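You operate a simulated robot arm through the tools that you are given. There is no shell and no other tool. Be economical: measure what you need, move in short steps, check, and stop when the job is done.

You run a simulated robot arm. Do the job below in one go: nothing can be reset, and whatever is moved stays where it is left.

TASK
Grease the seal on the valve base with the round brush, then stand the blue plunger on it.
Fine: take the grease from the tin and put the brush back. Set down upright: round brush, blue plunger. A coat counts when it lies all over at full strength: go over it till it gets no stronger.

Only the result counts: the job must be done as asked and must still hold three seconds after the hand-in. Knocking over, shifting, dropping, spilling or breaking anything else fails it. Lids that push on must go on centred and level and be pressed home; caps that screw on are set level and turned clockwise until they are tight.

THE ROBOT
A 7-joint arm with a two-finger parallel gripper, fixed in place. Base frame: the origin is at the foot of the arm, x ahead of it, y to its left, z up; the work surface is at about z = 0.85. Units: m, degrees, N and s.
Its first joint turns from -166.0 to 166.0 degrees. Payload 4.4 kg.
The TCP is the grasp point between the finger pads, 0.023 m short of the fingertips. In the tool frame z runs along the fingers and y along their closing line. The gripper opens to 0.094 m. The fingers are 0.038 m wide and 0.01 m thick; the gripper's body (0.054 by 0.096 m) begins 0.039 m behind the TCP.
Orientation is that of the tool frame in the base frame, as a unit quaternion [w, x, y, z]. With the fingers straight down and closing along the base's y, the tool's x points along the base's -x, its y along +y and its z along -z.

THE INTERFACE
- The arm moves only by the tool move_arm. Its argument "motion" is a list of rows, each a list of 3 entries, a list of its own where there are three numbers: the shift along the tool's x, y, z in units of 500 mm (1.0 is 500 mm), then the turn, a rotation vector about the tool's x, y, z in units of 45 degrees (1.0 is 45 degrees), then the opening, from 0 (shut) to 1 (fully open). In form: [[[x, y, z], [ax, ay, az], gripper], ...]. A call has 1 to 8 rows; each row is the pose to reach, as a shift and turn from the pose commanded when the call began, along the tool's axes at that moment. A call with a number of a shift or a turn outside -1 to 1 is refused whole. Each row takes 0.2 s and may step no farther than 0.05 m and 8.6 degrees from the row before; otherwise, or with a gripper value out of range, the whole call is refused. Where a pose cannot be reached the arm comes as near as it can. A force on the tool above 40 N (or 10 N above the force at the start of the call, whichever is more), or a blocked arm, ends the call early, and 0.2 s more pass. Each finger travels about 0.072 m/s and halts on what it meets, pressing with about 21 N; the grip force reading is that of the motor and also rises with nothing between the fingers. The clock runs only during rows and for 0.2 s after the last one: add rows that repeat a pose to give the fingers time. It gives the time, the measured TCP pose, the force on the tool (base axes), the opening and the grip force at its end, in the units of the frame above (readings bear some noise), with the torque about the TCP (base axes, N m) and any sound that the robot's microphone picked up.
- Cameras (640 x 400 px; columns grow to the right, rows downward): "scene" is fixed at [0.0489, -0.5017, 1.7039]; the picture's right is [0.93, -0.38, 0.00], its down [-0.19, -0.46, -0.87] and it looks along [0.33, 0.80, -0.50] (base axes); focal length 367 px, centre (320, 200). "wrist" rides on the gripper at [0.086, 0.016, -0.075] in the tool frame; the picture's right is [-0.18, 0.98, 0.00], its down [-0.58, -0.11, -0.81] and it looks along [-0.79, -0.15, 0.59] (tool axes); focal length 243 px, centre (320, 200). There is no depth. A picture from a camera that has moved, and an enlarged one, comes with that camera's place and axes in the base frame and with its lens.
- snapshot(camera): a new picture of that camera. The clock stands still meanwhile.
- zoom(camera, box): a new picture of the part [left, top, right, bottom] of that camera's present view, enlarged. The clock stands still meanwhile.
- sign_off(): hands the job in; it is judged then, once.

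Go step by step. Nothing tells you positions but the pictures and the camera data: compare them with the known pose of the tool, close in by small moves and look again before you grip or let go. The budget is 120 turns and 76 pictures, counting those below and the enlarged ones. Unless the task says otherwise, let go and move clear before handing in, and close with one line.

The tools are called after "Call:" by a JSON object that holds its "fn" and its "kwargs". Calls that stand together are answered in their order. move_arm: Moves the arm, as the interface text tells. Its arguments: {"type":"object","properties":{"motion":{"type":"array"}},"required":["motion"]} The other tools are called the same way: snapshot (camera) takes a picture; zoom (camera, box) takes an enlarged picture of a part of a camera's view; sign_off () hands the job in.

At the start:

```text
clock: 0.0
eef_pos: [0.599, 0.6423, 1.2508]
orientation: [0.0, 0.0, 1.0, 0.0]
force: [-0.6, -0.1, -0.1]
moment: [-0.02, -0.01, 0.03]
gripper_width: 0.094
grip_force: 0.1
```

scene: 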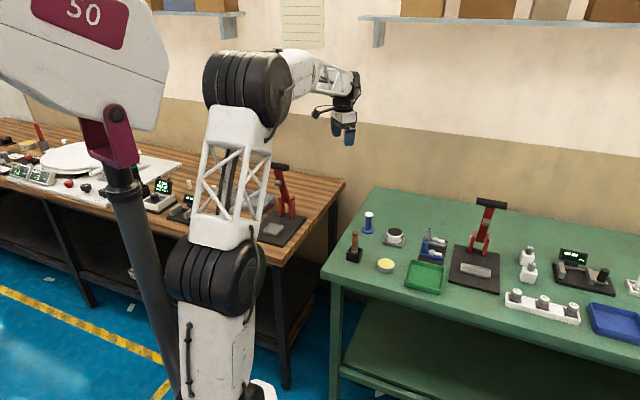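
wrist: 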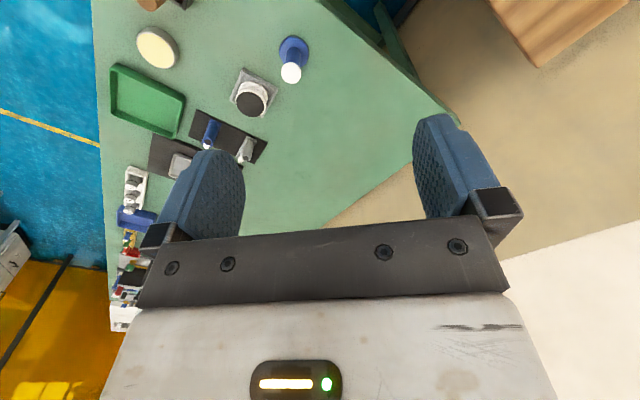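

I see a green table with a blue plunger, a valve base, a grease tin, a brush in a holder and trays. I'll zoom in to identify and locate them.

Call:
{"fn": "zoom", "kwargs": {"camera": "scene", "box": [320, 190, 480, 290]}}

Call:
{"fn": "zoom", "kwargs": {"camera": "wrist", "box": [90, 0, 330, 150]}}

```text
4.00 times, centred on (400, 240) of scene
camera zoom: at [0.0489, -0.5017, 1.7039], right [0.93, -0.38, 0.0], down [-0.19, -0.46, -0.87], along [0.33, 0.8, -0.5], focal length 1468 px, centre (0, 40)
```

zoom: 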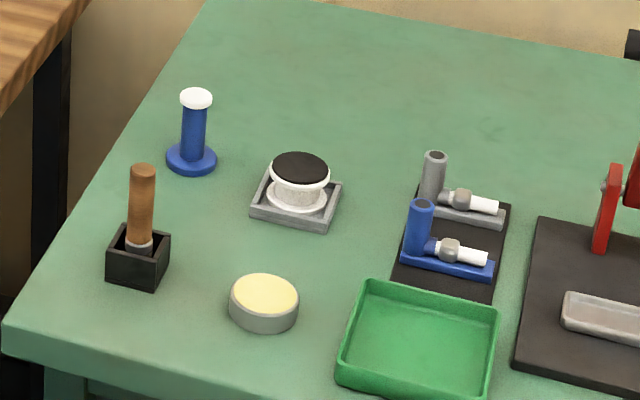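

```text
2.67 times, centred on (210, 75) of wrist
camera zoom: at [0.5127, 0.6574, 1.3252], right [0.18, 0.98, 0.0], down [0.58, -0.11, 0.81], along [0.79, -0.15, -0.59], focal length 647 px, centre (613, 533)
```

zoom: 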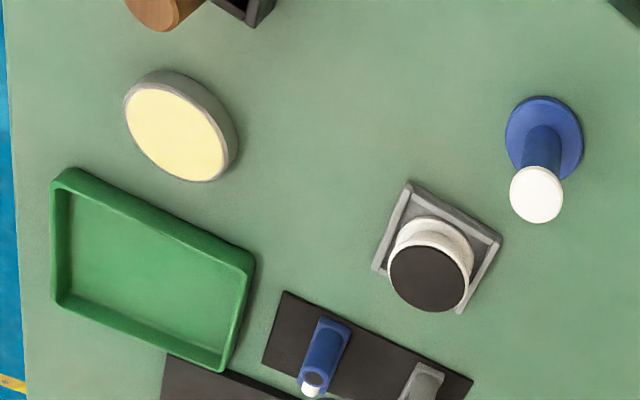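

The scene has several objects, so I'll look closer at each and at the rest of the table before deciding which is which.

Call:
{"fn": "zoom", "kwargs": {"camera": "scene", "box": [340, 205, 412, 250]}}

Call:
{"fn": "zoom", "kwargs": {"camera": "scene", "box": [410, 190, 640, 334]}}

Call:
{"fn": "zoom", "kwargs": {"camera": "scene", "box": [340, 230, 412, 275]}}

```text
8.89 times, centred on (376, 228) of scene
camera zoom: at [0.0489, -0.5017, 1.7039], right [0.93, -0.38, 0.0], down [-0.19, -0.46, -0.87], along [0.33, 0.8, -0.5], focal length 3262 px, centre (-178, -44)
```

zoom: 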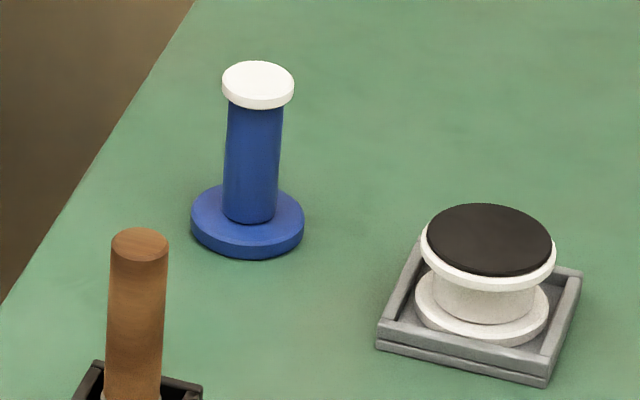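

```text
2.78 times, centred on (525, 262) of scene
camera zoom: at [0.0489, -0.5017, 1.7039], right [0.93, -0.38, 0.0], down [-0.19, -0.46, -0.87], along [0.33, 0.8, -0.5], focal length 1020 px, centre (-249, 28)
```

zoom: 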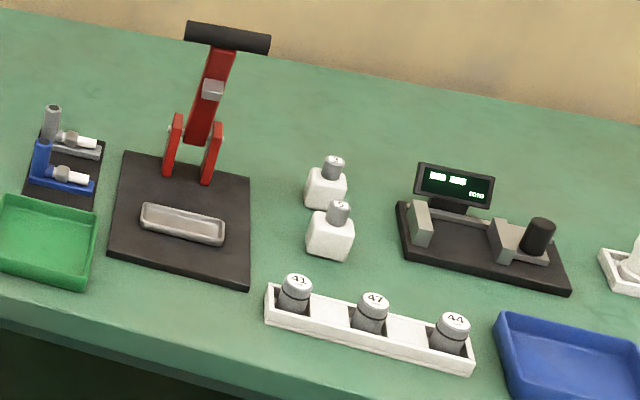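

```text
8.89 times, centred on (376, 252) of scene
camera zoom: at [0.0489, -0.5017, 1.7039], right [0.93, -0.38, 0.0], down [-0.19, -0.46, -0.87], along [0.33, 0.8, -0.5], focal length 3262 px, centre (-178, -267)
```

zoom: 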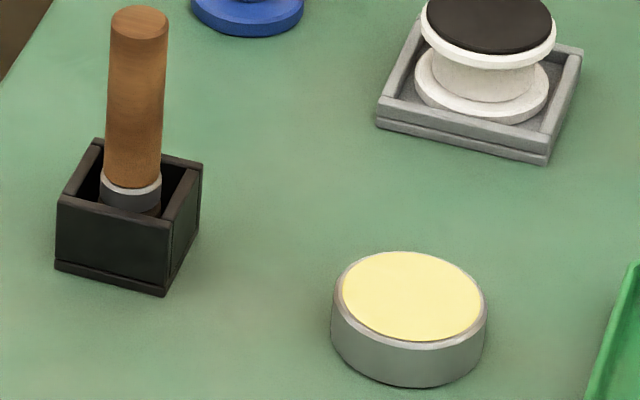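

I have them placed: the brush in its black holder at about (0.567, 0.426), top at z 0.963. The tin is at (0.646, 0.337), the valve base with its black seal at (0.756, 0.46), top about z 0.893, and the plunger at (0.697, 0.562). Next I move above the brush.

Call:
{"fn": "move_arm", "kwargs": {"motion": [[[0.011, -0.072, 0.05], [0, 0, 0], 1], [[0.022, -0.144, 0.1], [0, 0, 0], 1], [[0.032, -0.216, 0.15], [0, 0, 0], 1], [[0.043, -0.288, 0.2], [0, 0, 0], 1], [[0.054, -0.36, 0.25], [0, 0, 0], 1], [[0.064, -0.432, 0.3], [0, 0, 0], 1], [[0.064, -0.432, 0.38], [0, 0, 0], 1]]}}

Call:
{"fn": "snapshot", "kwargs": {"camera": "wrist"}}

Call:
{"fn": "zoom", "kwargs": {"camera": "scene", "box": [310, 190, 438, 270]}}

```text
clock: 1.6
eef_pos: [0.5699, 0.4241, 1.0599]
orientation: [0.001, 0.0, 1.0, 0.0]
force: [0.0, -0.7, -0.3]
moment: [-0.02, -0.06, -0.02]
gripper_width: 0.0941
grip_force: 0.0
```

```text
68 pictures are left
camera wrist: at [0.4817, 0.4397, 1.1338], right [0.18, 0.98, 0.0], down [0.58, -0.11, 0.81], along [0.79, -0.15, -0.59], focal length 243 px, centre (320, 200)
```

wrist: 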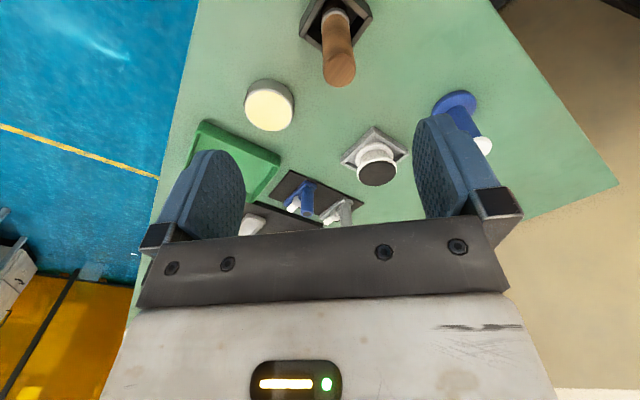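

```text
5.00 times, centred on (374, 230) of scene
camera zoom: at [0.0489, -0.5017, 1.7039], right [0.93, -0.38, 0.0], down [-0.19, -0.46, -0.87], along [0.33, 0.8, -0.5], focal length 1835 px, centre (50, 50)
```

zoom: 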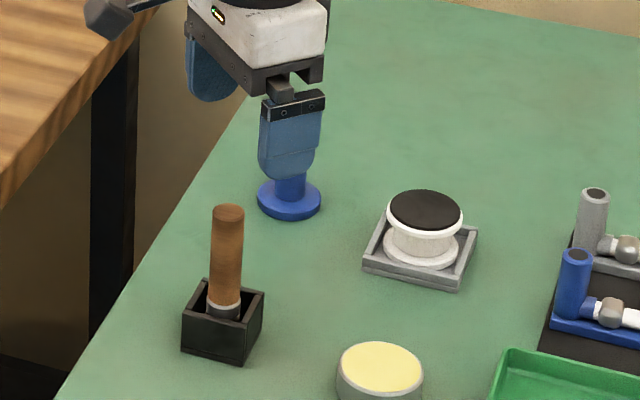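

The wrist view puts the brush top nearer (0.565, 0.438). I'll shift there, go down a bit and look again.

Call:
{"fn": "move_arm", "kwargs": {"motion": [[[0.002, 0.012, 0.05], [0, 0, 0], 1], [[0.004, 0.024, 0.1], [0, 0, 0], 1], [[0.004, 0.024, 0.1], [0, 0, 0], 1]]}}

Call:
{"fn": "snapshot", "kwargs": {"camera": "wrist"}}

Call:
{"fn": "zoom", "kwargs": {"camera": "scene", "box": [310, 190, 438, 270]}}

```text
clock: 2.4
eef_pos: [0.5664, 0.4377, 1.01]
orientation: [0.0, 0.0, 1.0, 0.0]
force: [0.2, -0.6, -0.4]
moment: [-0.02, 0.01, 0.0]
gripper_width: 0.0942
grip_force: 0.1
```

```text
66 pictures are left
camera wrist: at [0.4791, 0.4531, 1.0848], right [0.18, 0.98, 0.0], down [0.58, -0.11, 0.81], along [0.79, -0.15, -0.59], focal length 243 px, centre (320, 200)
```

wrist: 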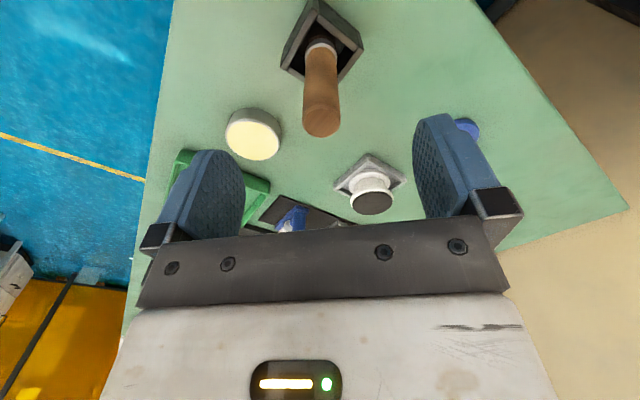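

```text
5.00 times, centred on (374, 230) of scene
camera zoom: at [0.0489, -0.5017, 1.7039], right [0.93, -0.38, 0.0], down [-0.19, -0.46, -0.87], along [0.33, 0.8, -0.5], focal length 1835 px, centre (50, 50)
```

zoom: 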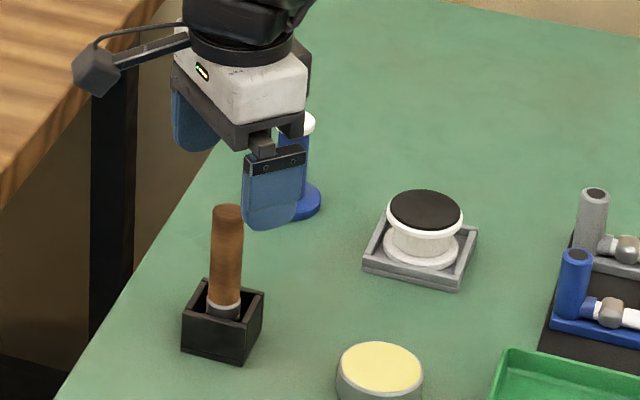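

The brush axis now reads about (0.569, 0.4365), right under the TCP. I'll go down to grip height and close.

Call:
{"fn": "move_arm", "kwargs": {"motion": [[[-0.005, -0.001, 0.08], [0, 0, 0], 1], [[-0.005, -0.001, 0.145], [0, 0, 0], 1], [[-0.005, -0.001, 0.145], [0, 0, 0], 1], [[-0.005, -0.001, 0.145], [0, 0, 0], 0.5], [[-0.005, -0.001, 0.145], [0, 0, 0], 0], [[-0.005, -0.001, 0.145], [0, 0, 0], 0], [[-0.005, -0.001, 0.145], [0, 0, 0], 0], [[-0.005, -0.001, 0.145], [0, 0, 0], 0]]}}

Call:
{"fn": "zoom", "kwargs": {"camera": "scene", "box": [310, 190, 438, 270]}}

```text
clock: 4.2
eef_pos: [0.5668, 0.4378, 0.9374]
orientation: [0.0, 0.0, 1.0, -0.001]
force: [0.1, 0.1, 0.6]
moment: [0.0, -0.02, -0.02]
gripper_width: 0.0218
grip_force: 21.3
```

```text
5.00 times, centred on (374, 230) of scene
camera zoom: at [0.0489, -0.5017, 1.7039], right [0.93, -0.38, 0.0], down [-0.19, -0.46, -0.87], along [0.33, 0.8, -0.5], focal length 1835 px, centre (50, 50)
```

zoom: 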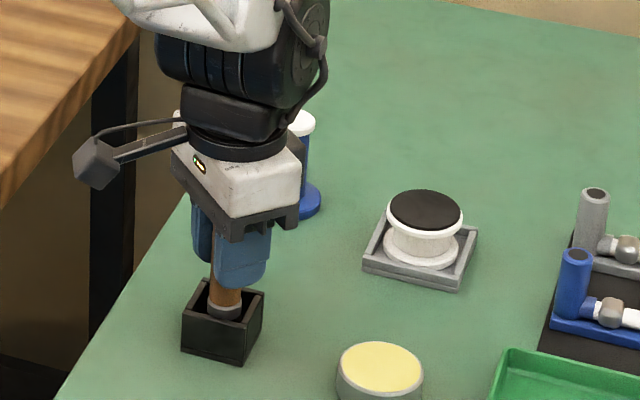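

The brush is gripped (22 mm). I'll lift it straight out of the holder and look.

Call:
{"fn": "move_arm", "kwargs": {"motion": [[[0, 0, -0.04], [0, 0, 0], 0], [[0, 0, -0.12], [0, 0, 0], 0], [[0, 0, -0.2], [0, 0, 0], 0], [[0, 0, -0.2], [0, 0, 0], 0]]}}

Call:
{"fn": "zoom", "kwargs": {"camera": "scene", "box": [310, 170, 438, 250]}}

Call:
{"fn": "snapshot", "kwargs": {"camera": "wrist"}}

```text
clock: 5.2
eef_pos: [0.5684, 0.4367, 1.037]
orientation: [0.0, 0.0, 1.0, 0.0]
force: [-0.1, 1.1, 0.0]
moment: [-0.04, 0.01, 0.0]
gripper_width: 0.0216
grip_force: 20.9
```

```text
5.00 times, centred on (374, 210) of scene
camera zoom: at [0.0489, -0.5017, 1.7039], right [0.93, -0.38, 0.0], down [-0.19, -0.46, -0.87], along [0.33, 0.8, -0.5], focal length 1835 px, centre (50, 150)
```

zoom: 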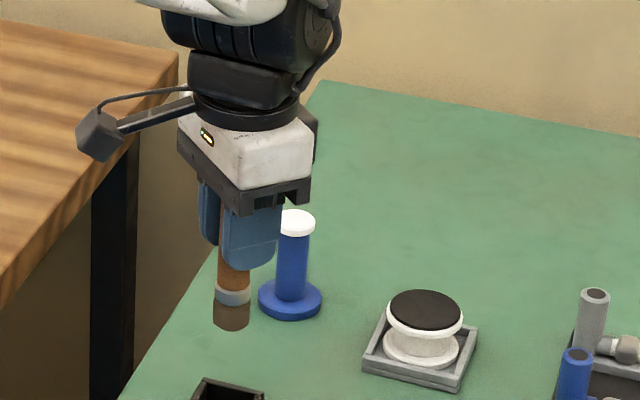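

```text
62 pictures are left
camera wrist: at [0.481, 0.452, 1.1113], right [0.18, 0.98, 0.0], down [0.58, -0.11, 0.81], along [0.79, -0.15, -0.59], focal length 243 px, centre (320, 200)
```

wrist: 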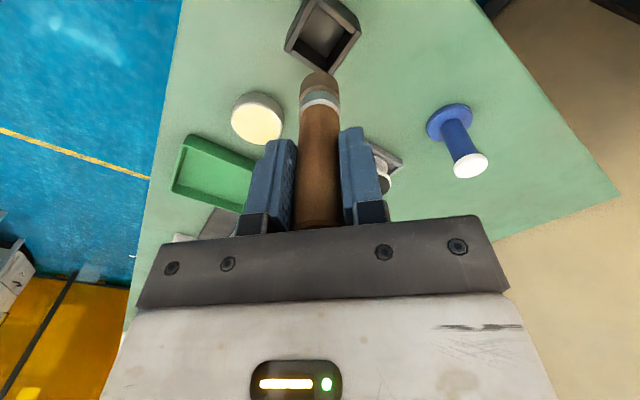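

The brush hangs straight, its tip about 0.092 below the TCP. The tin centre reads (0.643, 0.346) from two wrist views, so I'll move above it.

Call:
{"fn": "move_arm", "kwargs": {"motion": [[[-0.05, -0.061, 0], [0, 0, 0], 0], [[-0.1, -0.122, 0], [0, 0, 0], 0], [[-0.151, -0.1836, 0], [0, 0, 0], 0], [[-0.151, -0.1836, 0.06], [0, 0, 0], 0], [[-0.151, -0.1836, 0.1], [0, 0, 0], 0], [[-0.151, -0.1836, 0.1], [0, 0, 0], 0]]}}

Call:
{"fn": "zoom", "kwargs": {"camera": "scene", "box": [330, 190, 458, 270]}}

Call:
{"fn": "snapshot", "kwargs": {"camera": "wrist"}}

```text
clock: 6.6
eef_pos: [0.6437, 0.3464, 0.988]
orientation: [0.0, 0.0, 1.0, -0.001]
force: [-0.8, -0.7, -0.7]
moment: [-0.01, 0.04, 0.02]
gripper_width: 0.0221
grip_force: 20.8
```

```text
5.00 times, centred on (394, 230) of scene
camera zoom: at [0.0489, -0.5017, 1.7039], right [0.93, -0.38, 0.0], down [-0.19, -0.46, -0.87], along [0.33, 0.8, -0.5], focal length 1835 px, centre (-50, 50)
```

zoom: 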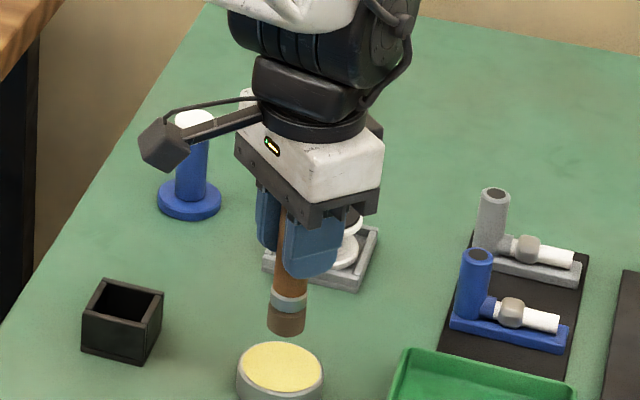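

```text
60 pictures are left
camera wrist: at [0.5569, 0.3614, 1.0618], right [0.18, 0.98, 0.0], down [0.58, -0.11, 0.81], along [0.79, -0.15, -0.59], focal length 243 px, centre (320, 200)
```

wrist: 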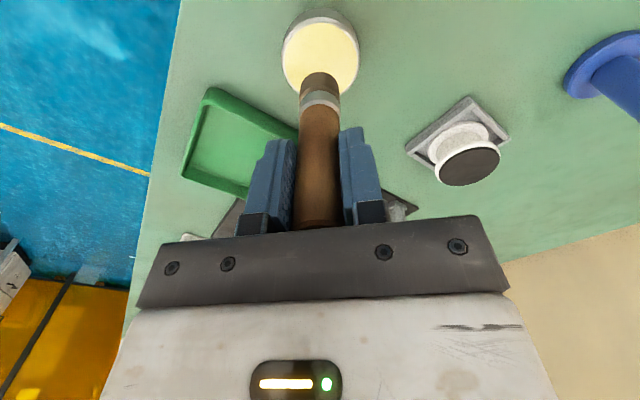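

The tip hangs centred over the tin. I'll go down in small steps watching the force.

Call:
{"fn": "move_arm", "kwargs": {"motion": [[[0, 0, 0.02], [0, 0, 0], 0], [[0, 0, 0.035], [0, 0, 0], 0], [[0, 0, 0.045], [0, 0, 0], 0], [[0, 0, 0.052], [0, 0, 0], 0], [[0, 0, 0.056], [0, 0, 0], 0]]}}

Call:
{"fn": "zoom", "kwargs": {"camera": "scene", "box": [352, 230, 416, 270]}}

```text
clock: 7.8
eef_pos: [0.6447, 0.3459, 0.9609]
orientation: [0.0, 0.0, 1.0, 0.0]
force: [0.7, -0.2, -0.2]
moment: [-0.02, 0.01, -0.01]
gripper_width: 0.0217
grip_force: 21.2
```

```text
10.00 times, centred on (384, 250) of scene
camera zoom: at [0.0489, -0.5017, 1.7039], right [0.93, -0.38, 0.0], down [-0.19, -0.46, -0.87], along [0.33, 0.8, -0.5], focal length 3670 px, centre (-320, -300)
```

zoom: 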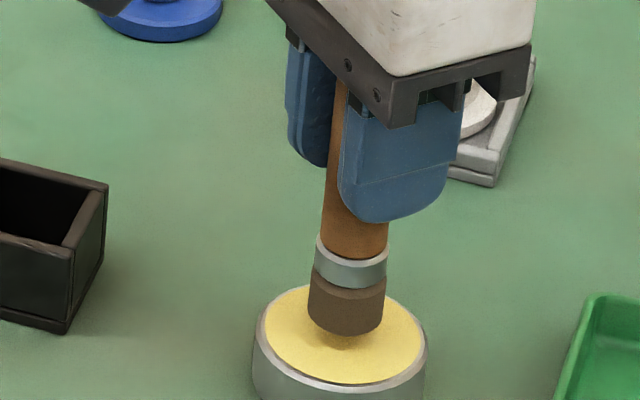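

The tip is a few millimetres above the grease with no force yet. I'll go down further.

Call:
{"fn": "move_arm", "kwargs": {"motion": [[[0, 0, 0.006], [0, 0, 0], 0], [[0, 0, 0.012], [0, 0, 0], 0], [[0, 0, 0.012], [0, 0, 0], 0]]}}

Call:
{"fn": "zoom", "kwargs": {"camera": "scene", "box": [352, 230, 416, 270]}}

```text
clock: 8.6
eef_pos: [0.6428, 0.3457, 0.9538]
orientation: [0.001, 0.0, 1.0, 0.0]
force: [-0.2, -0.1, -1.0]
moment: [-0.01, 0.0, 0.0]
gripper_width: 0.0221
grip_force: 20.6
```

```text
10.00 times, centred on (384, 250) of scene
camera zoom: at [0.0489, -0.5017, 1.7039], right [0.93, -0.38, 0.0], down [-0.19, -0.46, -0.87], along [0.33, 0.8, -0.5], focal length 3670 px, centre (-320, -300)
```

zoom: 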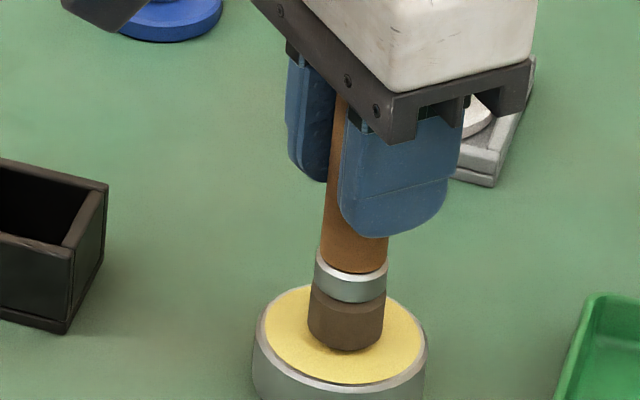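

The tip looks to be just about at the grease. I'll ease down a bit more to feel for contact.

Call:
{"fn": "move_arm", "kwargs": {"motion": [[[0, 0, 0.003], [0, 0, 0], 0], [[0, 0, 0.006], [0, 0, 0], 0], [[0, 0, 0.006], [0, 0, 0], 0]]}}

Call:
{"fn": "zoom", "kwargs": {"camera": "scene", "box": [352, 230, 416, 270]}}

```text
clock: 9.4
eef_pos: [0.6441, 0.346, 0.9521]
orientation: [0.0, 0.0, 1.0, 0.0]
force: [-0.6, -1.2, 12.2]
moment: [-0.01, 0.14, -0.01]
gripper_width: 0.0219
grip_force: 20.9
```

```text
10.00 times, centred on (384, 250) of scene
camera zoom: at [0.0489, -0.5017, 1.7039], right [0.93, -0.38, 0.0], down [-0.19, -0.46, -0.87], along [0.33, 0.8, -0.5], focal length 3670 px, centre (-320, -300)
```

zoom: 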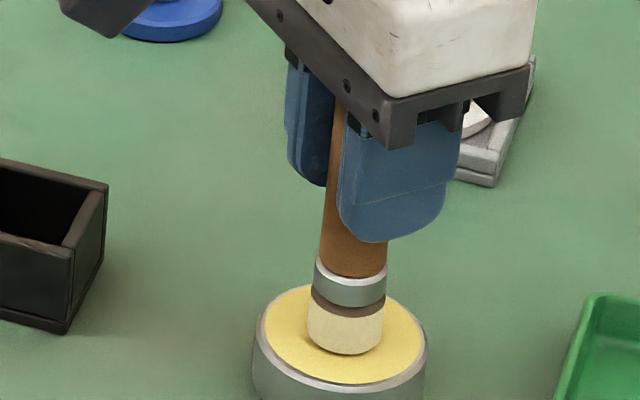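

The bristles are now coated with grease at 12 N of contact. I'll lift and move over the seal at (0.757, 0.470).

Call:
{"fn": "move_arm", "kwargs": {"motion": [[[0, 0, -0.04], [0, 0, 0], 0], [[0, 0, -0.12], [0, 0, 0], 0], [[-0.057, 0.062, -0.12], [0, 0, 0], 0], [[-0.114, 0.124, -0.12], [0, 0, 0], 0], [[-0.171, 0.186, -0.12], [0, 0, 0], 0], [[-0.228, 0.248, -0.12], [0, 0, 0], 0], [[-0.228, 0.248, -0.12], [0, 0, 0], 0]]}}

Call:
{"fn": "zoom", "kwargs": {"camera": "scene", "box": [352, 205, 432, 255]}}

Call:
{"fn": "snapshot", "kwargs": {"camera": "wrist"}}

```text
clock: 11.0
eef_pos: [0.7579, 0.4722, 1.0098]
orientation: [0.0, 0.0, 1.0, 0.0]
force: [-0.4, 1.1, -1.0]
moment: [0.01, -0.01, 0.0]
gripper_width: 0.0215
grip_force: 20.8
```

```text
8.00 times, centred on (392, 230) of scene
camera zoom: at [0.0489, -0.5017, 1.7039], right [0.93, -0.38, 0.0], down [-0.19, -0.46, -0.87], along [0.33, 0.8, -0.5], focal length 2936 px, centre (-256, -40)
```

zoom: 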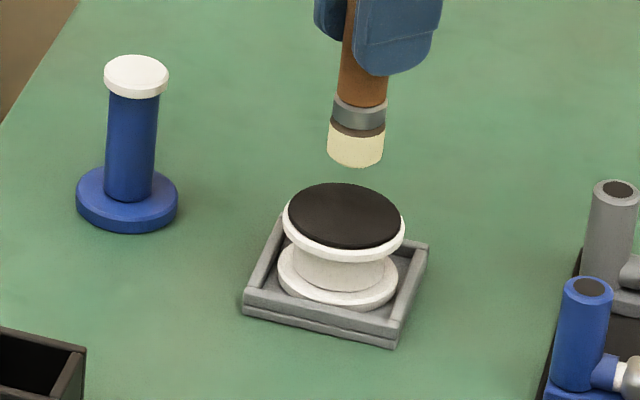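

```text
55 pictures are left
camera wrist: at [0.6707, 0.4874, 1.0847], right [0.18, 0.98, 0.0], down [0.58, -0.11, 0.81], along [0.79, -0.15, -0.59], focal length 243 px, centre (320, 200)
```

wrist: 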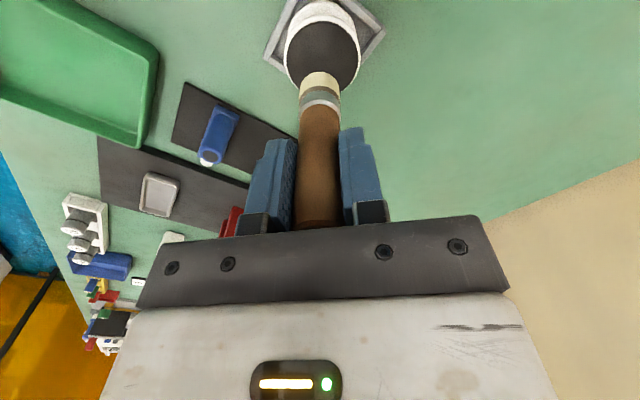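

The brush is above the seal, about 2–3 mm off its centre at roughly (0.754, 0.472). I'll correct that and go down in steps to feel for contact.

Call:
{"fn": "move_arm", "kwargs": {"motion": [[[0.006, 0.004, 0.02], [0, 0, 0], 0], [[0.006, 0.004, 0.04], [0, 0, 0], 0], [[0.006, 0.004, 0.05], [0, 0, 0], 0], [[0.006, 0.004, 0.056], [0, 0, 0], 0], [[0.006, 0.004, 0.056], [0, 0, 0], 0]]}}

Call:
{"fn": "zoom", "kwargs": {"camera": "scene", "box": [368, 215, 416, 245]}}

```text
clock: 12.2
eef_pos: [0.7545, 0.4719, 0.9825]
orientation: [0.001, 0.0, 1.0, 0.0]
force: [0.4, 1.0, -0.6]
moment: [0.02, -0.01, 0.0]
gripper_width: 0.0218
grip_force: 21.7
```

```text
13.33 times, centred on (392, 230) of scene
camera zoom: at [0.0489, -0.5017, 1.7039], right [0.93, -0.38, 0.0], down [-0.19, -0.46, -0.87], along [0.33, 0.8, -0.5], focal length 4894 px, centre (-640, -200)
```

zoom: 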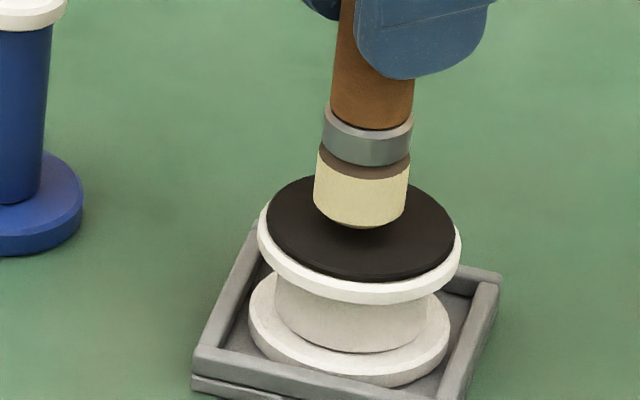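

Centred, with a gap of about 5 mm. I'll ease down to light contact.

Call:
{"fn": "move_arm", "kwargs": {"motion": [[[0, 0, 0.006], [0, 0, 0], 0], [[0, 0, 0.01], [0, 0, 0], 0], [[0, 0, 0.01], [0, 0, 0], 0]]}}

Call:
{"fn": "zoom", "kwargs": {"camera": "scene", "box": [368, 215, 416, 245]}}

```text
clock: 13.0
eef_pos: [0.7551, 0.472, 0.979]
orientation: [0.0, 0.0, 1.0, 0.0]
force: [0.4, -0.8, 0.0]
moment: [0.0, -0.01, -0.01]
gripper_width: 0.0219
grip_force: 20.9
```

```text
13.33 times, centred on (392, 230) of scene
camera zoom: at [0.0489, -0.5017, 1.7039], right [0.93, -0.38, 0.0], down [-0.19, -0.46, -0.87], along [0.33, 0.8, -0.5], focal length 4894 px, centre (-640, -200)
```

zoom: 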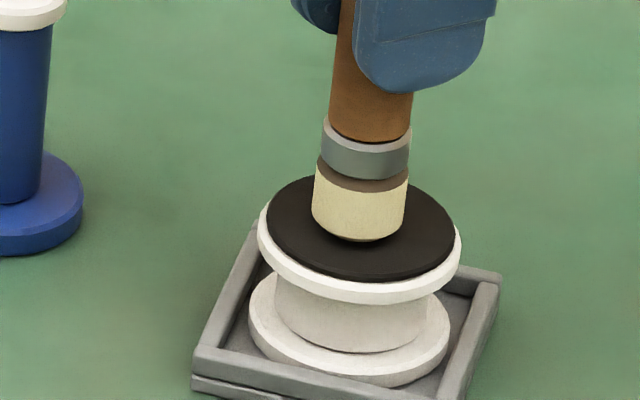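

Almost touching; another millimetre or two should do it.

Call:
{"fn": "move_arm", "kwargs": {"motion": [[[0, 0, 0.002], [0, 0, 0], 0], [[0, 0, 0.003], [0, 0, 0], 0], [[0, 0, 0.003], [0, 0, 0], 0]]}}

Call:
{"fn": "zoom", "kwargs": {"camera": "scene", "box": [368, 215, 416, 245]}}

```text
clock: 13.8
eef_pos: [0.7556, 0.4723, 0.9773]
orientation: [0.0, 0.0, 1.0, 0.0]
force: [-0.1, -0.4, 0.1]
moment: [0.01, -0.01, 0.03]
gripper_width: 0.0218
grip_force: 20.9
```

```text
13.33 times, centred on (392, 230) of scene
camera zoom: at [0.0489, -0.5017, 1.7039], right [0.93, -0.38, 0.0], down [-0.19, -0.46, -0.87], along [0.33, 0.8, -0.5], focal length 4894 px, centre (-640, -200)
```

zoom: 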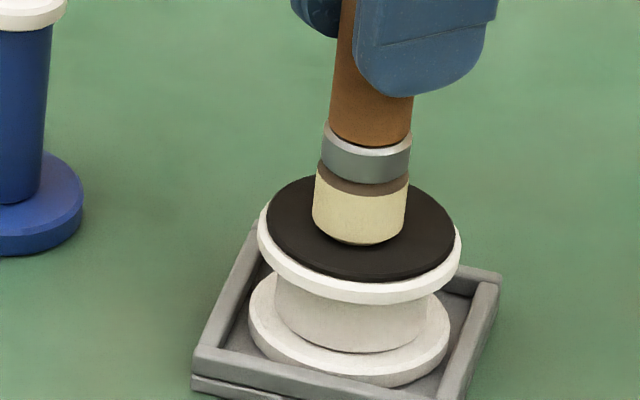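

Still no force, so I go down slightly more.

Call:
{"fn": "move_arm", "kwargs": {"motion": [[[0, 0, 0.002], [0, 0, 0], 0], [[0, 0, 0.003], [0, 0, 0], 0], [[0, 0, 0.003], [0, 0, 0], 0]]}}

```text
clock: 14.6
eef_pos: [0.7546, 0.4718, 0.9762]
orientation: [0.0, 0.001, 1.0, 0.0]
force: [-1.8, 1.8, 11.2]
moment: [0.11, 0.12, -0.01]
gripper_width: 0.0216
grip_force: 21.0
```

Contact at 11 N. I'll back off half a millimetre and sweep a ring of 14 mm radius round the centre with light pressure.

Call:
{"fn": "move_arm", "kwargs": {"motion": [[[0.014, 0, -0.001], [0, 0, 0], 0], [[0.028, 0, -0.001], [0, 0, 0], 0], [[0.02, 0.02, -0.001], [0, 0, 0], 0], [[0, 0.028, -0.001], [0, 0, 0], 0], [[-0.02, 0.02, -0.001], [0, 0, 0], 0], [[-0.028, 0, -0.001], [0, 0, 0], 0], [[-0.02, -0.02, -0.001], [0, 0, 0], 0], [[0, -0.028, -0.001], [0, 0, 0], 0]]}}

Call:
{"fn": "zoom", "kwargs": {"camera": "scene", "box": [368, 215, 416, 245]}}

```text
clock: 16.4
eef_pos: [0.7553, 0.4561, 0.9754]
orientation: [-0.001, 0.0, 1.0, 0.001]
force: [-0.3, -0.4, -0.7]
moment: [-0.03, 0.01, 0.0]
gripper_width: 0.0216
grip_force: 20.9
```

```text
13.33 times, centred on (392, 230) of scene
camera zoom: at [0.0489, -0.5017, 1.7039], right [0.93, -0.38, 0.0], down [-0.19, -0.46, -0.87], along [0.33, 0.8, -0.5], focal length 4894 px, centre (-640, -200)
```

zoom: 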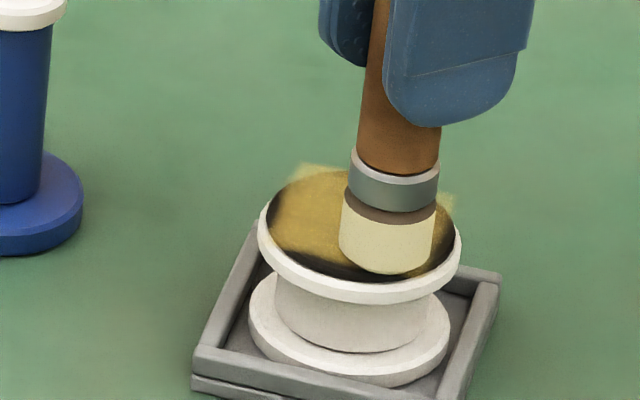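

The seal is taking grease and nothing has moved. I'll make another ring pass at angles in between.

Call:
{"fn": "move_arm", "kwargs": {"motion": [[[0.0107, 0.0021, 0.0006], [0, 0, 0], 0], [[0.0259, 0.0173, 0.0006], [0, 0, 0], 0], [[0.0259, 0.0387, 0.0006], [0, 0, 0], 0], [[0.0107, 0.0539, 0.0006], [0, 0, 0], 0], [[-0.0107, 0.0539, 0.0006], [0, 0, 0], 0], [[-0.0259, 0.0387, 0.0006], [0, 0, 0], 0], [[-0.0259, 0.0173, 0.0006], [0, 0, 0], 0], [[-0.0107, 0.0021, 0.0006], [0, 0, 0], 0]]}}

Call:
{"fn": "move_arm", "kwargs": {"motion": [[[0.0107, 0.0259, 0], [0, 0, 0], 0], [[0.0107, 0.0259, -0.06], [0, 0, 0], 0], [[0.0107, 0.0259, -0.12], [0, 0, 0], 0]]}}

Call:
{"fn": "zoom", "kwargs": {"camera": "scene", "box": [368, 210, 416, 240]}}

Call:
{"fn": "snapshot", "kwargs": {"camera": "wrist"}}

```text
clock: 18.2
eef_pos: [0.7621, 0.4579, 0.9745]
orientation: [0.0, 0.001, 1.0, -0.001]
force: [1.2, 0.2, 2.9]
moment: [0.02, -0.09, 0.0]
gripper_width: 0.022
grip_force: 21.0
```

```text
clock: 19.0
eef_pos: [0.7544, 0.47, 1.0346]
orientation: [0.0, 0.0, 1.0, 0.0]
force: [0.2, -0.5, -0.5]
moment: [0.02, -0.01, 0.02]
gripper_width: 0.0218
grip_force: 21.2
```

```text
13.33 times, centred on (392, 225) of scene
camera zoom: at [0.0489, -0.5017, 1.7039], right [0.93, -0.38, 0.0], down [-0.19, -0.46, -0.87], along [0.33, 0.8, -0.5], focal length 4894 px, centre (-640, -133)
```

zoom: 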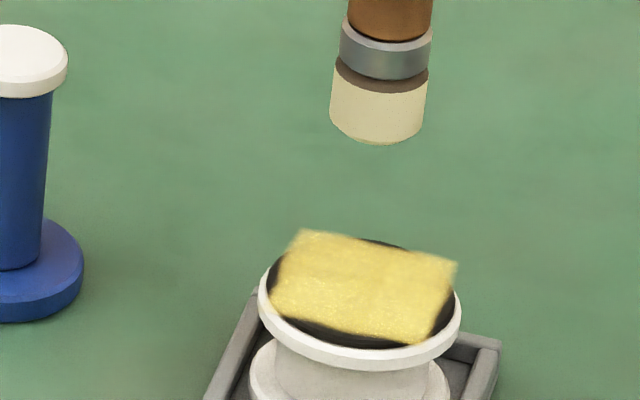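

```text
49 pictures are left
camera wrist: at [0.6672, 0.4861, 1.109], right [0.18, 0.98, 0.0], down [0.58, -0.11, 0.81], along [0.79, -0.15, -0.59], focal length 243 px, centre (320, 200)
```

wrist: 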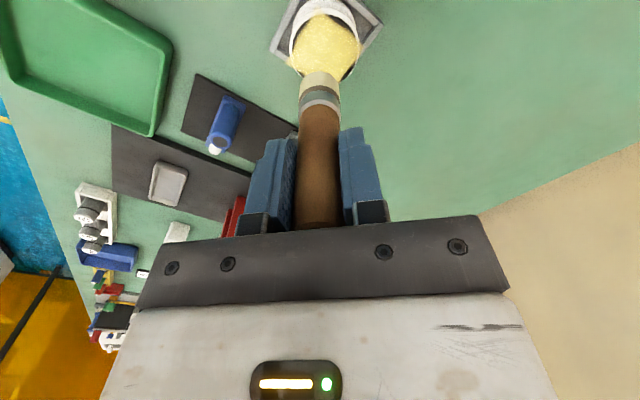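

The grease patch covers most of the seal as a square, with its edges a little weaker. I'll go over it again with slightly wider rings and compare.

Call:
{"fn": "move_arm", "kwargs": {"motion": [[[0, 0, 0.08], [0, 0, 0], 0], [[0, 0, 0.116], [0, 0, 0], 0], [[0, 0, 0.12], [0, 0, 0], 0], [[0.034, 0, 0.12], [0, 0, 0], 0], [[0.0314, 0.013, 0.12], [0, 0, 0], 0], [[0.024, 0.024, 0.12], [0, 0, 0], 0], [[0.013, 0.0314, 0.12], [0, 0, 0], 0], [[0, 0.034, 0.12], [0, 0, 0], 0]]}}

Call:
{"fn": "move_arm", "kwargs": {"motion": [[[-0.013, -0.0026, 0], [0, 0, 0], 0], [[-0.024, -0.01, 0], [0, 0, 0], 0], [[-0.0314, -0.021, 0], [0, 0, 0], 0], [[-0.034, -0.034, 0], [0, 0, 0], 0], [[-0.0314, -0.047, 0], [0, 0, 0], 0], [[-0.024, -0.058, 0], [0, 0, 0], 0], [[-0.013, -0.0654, 0], [0, 0, 0], 0], [[0, -0.068, 0], [0, 0, 0], 0]]}}

Call:
{"fn": "move_arm", "kwargs": {"motion": [[[0.013, 0.0026, 0], [0, 0, 0], 0], [[0.024, 0.01, 0], [0, 0, 0], 0], [[0.0314, 0.021, 0], [0, 0, 0], 0], [[0.034, 0.034, 0], [0, 0, 0], 0], [[0.017, 0.034, 0], [0, 0, 0], 0], [[0, 0.034, 0], [0, 0, 0], 0], [[0, 0.034, -0.06], [0, 0, 0], 0], [[0, 0.034, -0.12], [0, 0, 0], 0]]}}

Call:
{"fn": "zoom", "kwargs": {"camera": "scene", "box": [368, 210, 416, 240]}}

```text
clock: 20.8
eef_pos: [0.755, 0.488, 0.9742]
orientation: [0.0, 0.0, 1.0, 0.0]
force: [-3.7, 0.2, 10.1]
moment: [0.04, 0.21, 0.03]
gripper_width: 0.0216
grip_force: 21.5
```

```text
clock: 22.6
eef_pos: [0.7549, 0.4548, 0.9744]
orientation: [0.0, 0.0, 1.0, 0.0]
force: [3.5, 1.6, 8.6]
moment: [0.06, -0.37, 0.01]
gripper_width: 0.0218
grip_force: 21.0
```

```text
clock: 24.4
eef_pos: [0.7559, 0.4692, 1.0338]
orientation: [-0.001, 0.0, 1.0, -0.001]
force: [-1.4, 0.0, 0.0]
moment: [0.02, 0.02, 0.03]
gripper_width: 0.0217
grip_force: 20.9
```

```text
13.33 times, centred on (392, 225) of scene
camera zoom: at [0.0489, -0.5017, 1.7039], right [0.93, -0.38, 0.0], down [-0.19, -0.46, -0.87], along [0.33, 0.8, -0.5], focal length 4894 px, centre (-640, -133)
```

zoom: 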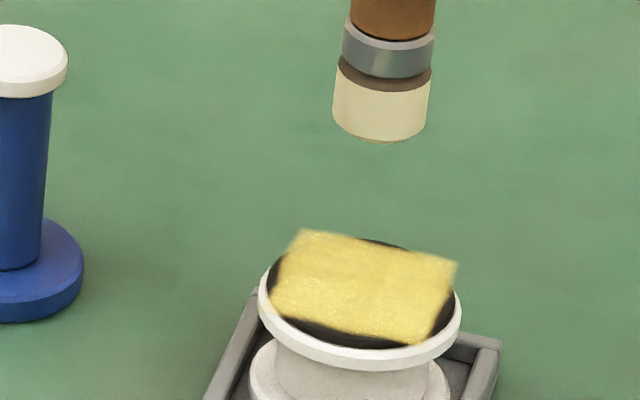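

The valve base hasn't moved and the coat looks the same as before. I'll look closer for weak spots, from both cameras.

Call:
{"fn": "zoom", "kwargs": {"camera": "scene", "box": [384, 224, 408, 239]}}

Call:
{"fn": "zoom", "kwargs": {"camera": "wrist", "box": [260, 0, 388, 80]}}

```text
16.00 times, centred on (396, 232) of scene
camera zoom: at [0.0489, -0.5017, 1.7039], right [0.93, -0.38, 0.0], down [-0.19, -0.46, -0.87], along [0.33, 0.8, -0.5], focal length 5872 px, centre (-896, -304)
```

zoom: 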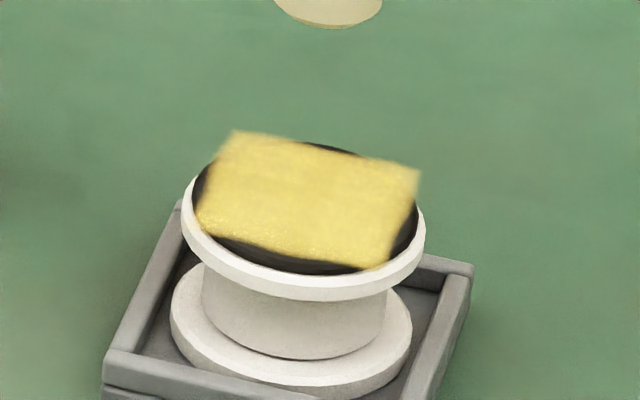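

```text
5.00 times, centred on (324, 40) of wrist
camera zoom: at [0.6678, 0.4858, 1.1093], right [0.18, 0.98, 0.0], down [0.58, -0.11, 0.81], along [0.79, -0.15, -0.59], focal length 1213 px, centre (300, 1000)
```

zoom: 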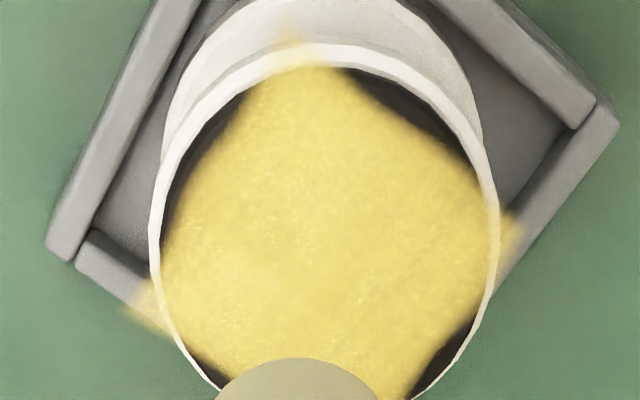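

The middle is full but the four corners of the patch (along ±x and ±y, about 30 mm out) are a little faint. I'll sweep a wider ring of 22 mm radius.

Call:
{"fn": "move_arm", "kwargs": {"motion": [[[0, 0, 0.08], [0, 0, 0], 0], [[0.02, 0, 0.116], [0, 0, 0], 0], [[0.044, 0, 0.12], [0, 0, 0], 0], [[0.044, 0, 0.12], [0, 0, 0], 0], [[0.0407, 0.0168, 0.12], [0, 0, 0], 0], [[0.0311, 0.0311, 0.12], [0, 0, 0], 0], [[0.0168, 0.0407, 0.12], [0, 0, 0], 0], [[0, 0.044, 0.12], [0, 0, 0], 0]]}}

Call:
{"fn": "move_arm", "kwargs": {"motion": [[[-0.0168, -0.0033, 0], [0, 0, 0], 0], [[-0.0311, -0.0129, 0], [0, 0, 0], 0], [[-0.0407, -0.0272, 0], [0, 0, 0], 0], [[-0.044, -0.044, 0], [0, 0, 0], 0], [[-0.0407, -0.0608, 0], [0, 0, 0], 0], [[-0.0311, -0.0751, 0], [0, 0, 0], 0], [[-0.0168, -0.0847, 0], [0, 0, 0], 0], [[0, -0.088, 0], [0, 0, 0], 0]]}}

Call:
{"fn": "move_arm", "kwargs": {"motion": [[[0.0168, 0.0033, 0], [0, 0, 0], 0], [[0.0311, 0.0129, 0], [0, 0, 0], 0], [[0.0407, 0.0272, 0], [0, 0, 0], 0], [[0.044, 0.044, 0], [0, 0, 0], 0], [[0.022, 0.044, 0], [0, 0, 0], 0], [[0, 0.044, 0], [0, 0, 0], 0], [[0, 0.044, -0.06], [0, 0, 0], 0], [[0, 0.044, -0.12], [0, 0, 0], 0]]}}

Call:
{"fn": "zoom", "kwargs": {"camera": "scene", "box": [384, 224, 408, 239]}}

Call:
{"fn": "zoom", "kwargs": {"camera": "wrist", "box": [260, 0, 388, 80]}}

```text
clock: 26.2
eef_pos: [0.7541, 0.4944, 0.976]
orientation: [0.0, 0.0, 1.0, 0.0]
force: [-2.6, -0.6, 8.0]
moment: [-0.04, 0.14, 0.01]
gripper_width: 0.0218
grip_force: 20.9
```

```text
clock: 28.0
eef_pos: [0.755, 0.4488, 0.9756]
orientation: [0.0, 0.001, 1.0, 0.0]
force: [0.4, 0.9, 3.5]
moment: [0.01, -0.17, -0.03]
gripper_width: 0.0219
grip_force: 21.6
```

```text
clock: 29.8
eef_pos: [0.7548, 0.4702, 1.033]
orientation: [0.001, -0.001, 1.0, 0.0]
force: [0.3, 0.0, -1.3]
moment: [-0.03, 0.0, 0.01]
gripper_width: 0.0217
grip_force: 21.0
```

```text
16.00 times, centred on (396, 232) of scene
camera zoom: at [0.0489, -0.5017, 1.7039], right [0.93, -0.38, 0.0], down [-0.19, -0.46, -0.87], along [0.33, 0.8, -0.5], focal length 5872 px, centre (-896, -304)
```

zoom: 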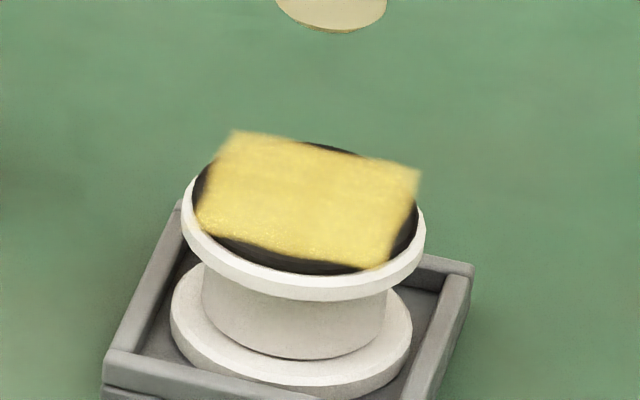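

```text
5.00 times, centred on (324, 40) of wrist
camera zoom: at [0.6683, 0.4848, 1.1085], right [0.18, 0.98, 0.0], down [0.58, -0.11, 0.81], along [0.79, -0.15, -0.59], focal length 1213 px, centre (300, 1000)
```

zoom: 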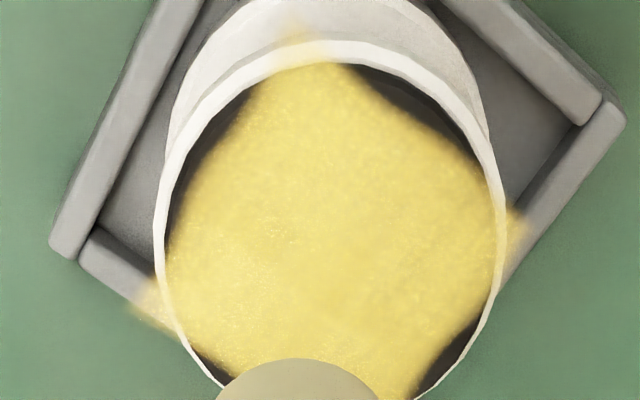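

The coat looks uniform and unchanged. In case it stopped changing because the brush ran low, I'll dip it once more, go over the seal again and compare.

Call:
{"fn": "move_arm", "kwargs": {"motion": [[[0.056, -0.063, 0], [0, 0, 0], 0], [[0.111, -0.126, 0], [0, 0, 0], 0], [[0.167, -0.189, 0], [0, 0, 0], 0], [[0.222, -0.252, 0], [0, 0, 0], 0], [[0.222, -0.252, 0.09], [0, 0, 0], 0], [[0.222, -0.252, 0.15], [0, 0, 0], 0], [[0.222, -0.252, 0.165], [0, 0, 0], 0], [[0.222, -0.252, 0.1684], [0, 0, 0], 0]]}}

Call:
{"fn": "zoom", "kwargs": {"camera": "scene", "box": [352, 230, 416, 270]}}

```text
clock: 31.6
eef_pos: [0.6423, 0.3441, 0.951]
orientation: [0.001, 0.0, 1.0, 0.0]
force: [-1.9, 0.3, 11.6]
moment: [-0.01, 0.16, -0.01]
gripper_width: 0.0221
grip_force: 21.5
```

```text
10.00 times, centred on (384, 250) of scene
camera zoom: at [0.0489, -0.5017, 1.7039], right [0.93, -0.38, 0.0], down [-0.19, -0.46, -0.87], along [0.33, 0.8, -0.5], focal length 3670 px, centre (-320, -300)
```

zoom: 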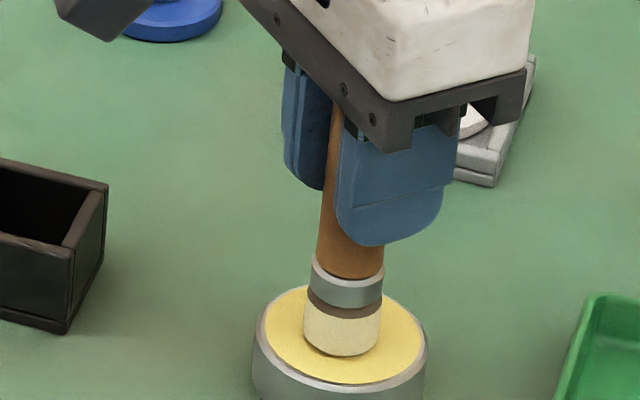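

The brush is loaded again. I'll go back to the seal and make another pass.

Call:
{"fn": "move_arm", "kwargs": {"motion": [[[0, 0, -0.08], [0, 0, 0], 0], [[0, 0, -0.1684], [0, 0, 0], 0], [[-0.056, 0.063, -0.1684], [0, 0, 0], 0], [[-0.111, 0.126, -0.1684], [0, 0, 0], 0], [[-0.167, 0.189, -0.1684], [0, 0, 0], 0], [[-0.222, 0.252, -0.1684], [0, 0, 0], 0], [[-0.222, 0.252, -0.09], [0, 0, 0], 0], [[-0.222, 0.252, -0.0524], [0, 0, 0], 0]]}}

Call:
{"fn": "move_arm", "kwargs": {"motion": [[[0, 0, 0.004], [0, 0, 0], 0], [[0.02, 0, 0.004], [0, 0, 0], 0], [[0.038, 0, 0.004], [0, 0, 0], 0], [[0.0351, 0.0145, 0.004], [0, 0, 0], 0], [[0.0269, 0.0269, 0.004], [0, 0, 0], 0], [[0.0145, 0.0351, 0.004], [0, 0, 0], 0], [[0, 0.038, 0.004], [0, 0, 0], 0]]}}

Call:
{"fn": "move_arm", "kwargs": {"motion": [[[-0.0145, -0.0029, 0], [0, 0, 0], 0], [[-0.0269, -0.0111, 0], [0, 0, 0], 0], [[-0.0351, -0.0235, 0], [0, 0, 0], 0], [[-0.038, -0.038, 0], [0, 0, 0], 0], [[-0.0351, -0.0525, 0], [0, 0, 0], 0], [[-0.0269, -0.0649, 0], [0, 0, 0], 0], [[-0.0145, -0.0731, 0], [0, 0, 0], 0], [[0, -0.076, 0], [0, 0, 0], 0]]}}

Call:
{"fn": "move_arm", "kwargs": {"motion": [[[0.0145, 0.0029, 0], [0, 0, 0], 0], [[0.0269, 0.0111, 0], [0, 0, 0], 0], [[0.0351, 0.0235, 0], [0, 0, 0], 0], [[0.038, 0.038, 0], [0, 0, 0], 0], [[0.019, 0.038, 0], [0, 0, 0], 0], [[0, 0.038, 0], [0, 0, 0], 0], [[0, 0.038, -0.06], [0, 0, 0], 0], [[0, 0.038, -0.12], [0, 0, 0], 0]]}}

Call:
{"fn": "zoom", "kwargs": {"camera": "scene", "box": [384, 224, 408, 239]}}

Call:
{"fn": "zoom", "kwargs": {"camera": "wrist", "box": [260, 0, 388, 80]}}

```text
clock: 33.4
eef_pos: [0.7526, 0.4717, 0.9771]
orientation: [0.0, 0.001, 1.0, 0.0]
force: [0.0, -0.1, -0.7]
moment: [-0.01, 0.01, 0.02]
gripper_width: 0.0217
grip_force: 21.0
```

```text
clock: 35.0
eef_pos: [0.7536, 0.4899, 0.9754]
orientation: [0.0, 0.001, 1.0, 0.0]
force: [-2.7, 0.1, 6.2]
moment: [-0.02, 0.14, -0.03]
gripper_width: 0.0219
grip_force: 21.1
```

```text
clock: 36.8
eef_pos: [0.7545, 0.4531, 0.975]
orientation: [0.0, 0.0, 1.0, 0.0]
force: [1.9, 0.0, 3.8]
moment: [0.05, -0.17, -0.04]
gripper_width: 0.0217
grip_force: 21.1
```

```text
clock: 38.6
eef_pos: [0.7544, 0.4696, 1.0346]
orientation: [-0.001, 0.0, 1.0, -0.001]
force: [0.1, 0.1, -1.6]
moment: [0.0, 0.0, 0.0]
gripper_width: 0.0218
grip_force: 20.7
```

```text
16.00 times, centred on (396, 232) of scene
camera zoom: at [0.0489, -0.5017, 1.7039], right [0.93, -0.38, 0.0], down [-0.19, -0.46, -0.87], along [0.33, 0.8, -0.5], focal length 5872 px, centre (-896, -304)
```

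zoom: 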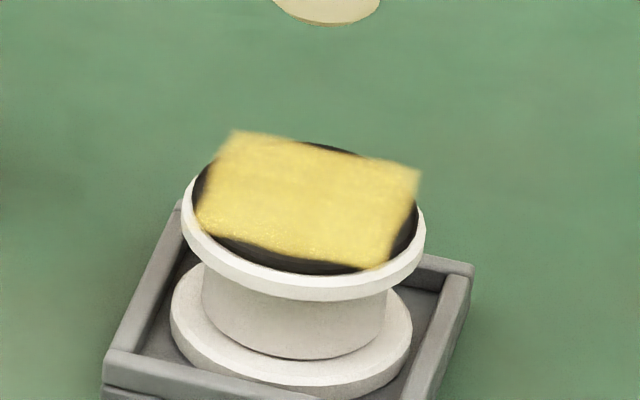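

```text
5.00 times, centred on (324, 40) of wrist
camera zoom: at [0.667, 0.4861, 1.1096], right [0.18, 0.98, 0.0], down [0.58, -0.11, 0.81], along [0.79, -0.15, -0.59], focal length 1213 px, centre (300, 1000)
```

zoom: 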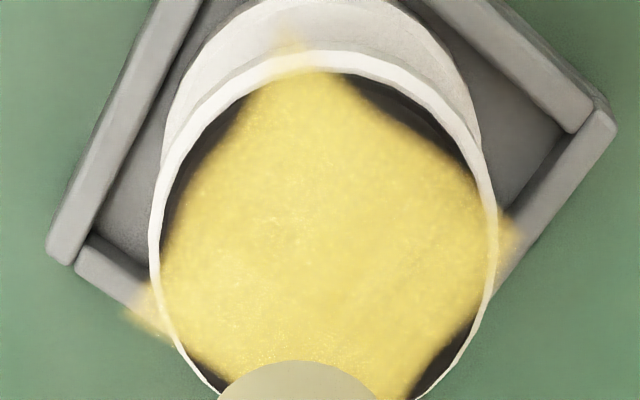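

No change even with fresh grease, so the coat is at full strength. Now I'll take the brush back above its holder.

Call:
{"fn": "move_arm", "kwargs": {"motion": [[[0.08, -0.0147, -0.02], [0, 0, 0], 0], [[0.16, -0.0293, -0.02], [0, 0, 0], 0], [[0.24, -0.044, -0.02], [0, 0, 0], 0], [[0.32, -0.0587, -0.02], [0, 0, 0], 0], [[0.373, -0.0684, -0.02], [0, 0, 0], 0], [[0.373, -0.0684, 0.06], [0, 0, 0], 0], [[0.373, -0.0684, 0.1], [0, 0, 0], 0], [[0.373, -0.0684, 0.1], [0, 0, 0], 0]]}}

Call:
{"fn": "zoom", "kwargs": {"camera": "scene", "box": [320, 220, 384, 260]}}

Call:
{"fn": "snapshot", "kwargs": {"camera": "wrist"}}

```text
clock: 40.4
eef_pos: [0.5688, 0.4384, 0.988]
orientation: [0.0, -0.001, 1.0, 0.0]
force: [0.1, 1.0, -0.5]
moment: [-0.03, 0.01, -0.01]
gripper_width: 0.0217
grip_force: 20.4
```

```text
10.00 times, centred on (352, 240) of scene
camera zoom: at [0.0489, -0.5017, 1.7039], right [0.93, -0.38, 0.0], down [-0.19, -0.46, -0.87], along [0.33, 0.8, -0.5], focal length 3670 px, centre (0, -200)
```

zoom: 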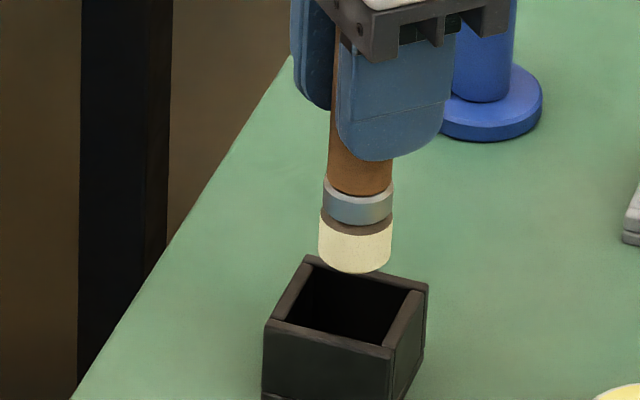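

```text
39 pictures are left
camera wrist: at [0.4817, 0.4536, 1.0606], right [0.18, 0.98, 0.0], down [0.58, -0.11, 0.81], along [0.79, -0.15, -0.59], focal length 243 px, centre (320, 200)
```

wrist: 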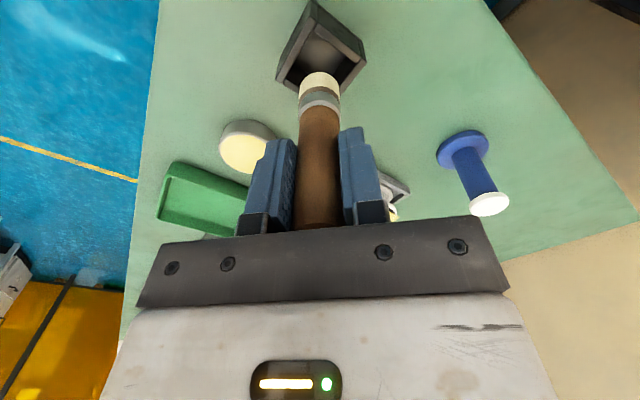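

The brush is centred above its holder. I'll lower it back to the picking height, stopping on any contact.

Call:
{"fn": "move_arm", "kwargs": {"motion": [[[0, 0, 0.03], [0, 0, 0], 0], [[0, 0, 0.06], [0, 0, 0], 0], [[0, 0, 0.08], [0, 0, 0], 0], [[0, 0, 0.09], [0, 0, 0], 0], [[0, 0, 0.0935], [0, 0, 0], 0], [[0, 0, 0.0935], [0, 0, 0], 0]]}}

Call:
{"fn": "zoom", "kwargs": {"camera": "scene", "box": [320, 220, 384, 260]}}

```text
clock: 41.8
eef_pos: [0.5682, 0.4372, 0.9384]
orientation: [0.0, 0.0, 1.0, 0.0]
force: [-0.1, 0.1, -0.3]
moment: [0.04, 0.0, 0.02]
gripper_width: 0.0221
grip_force: 21.0
```

```text
10.00 times, centred on (352, 240) of scene
camera zoom: at [0.0489, -0.5017, 1.7039], right [0.93, -0.38, 0.0], down [-0.19, -0.46, -0.87], along [0.33, 0.8, -0.5], focal length 3670 px, centre (0, -200)
```

zoom: 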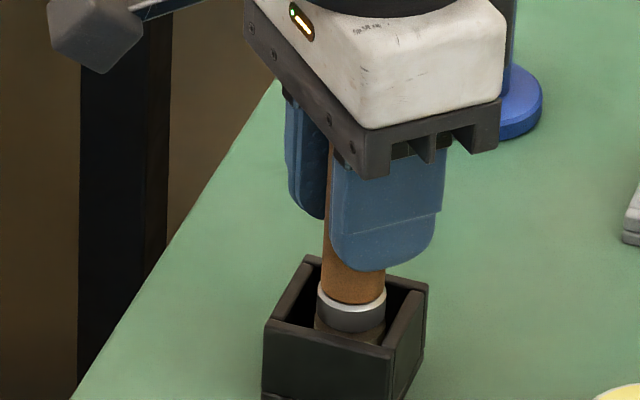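

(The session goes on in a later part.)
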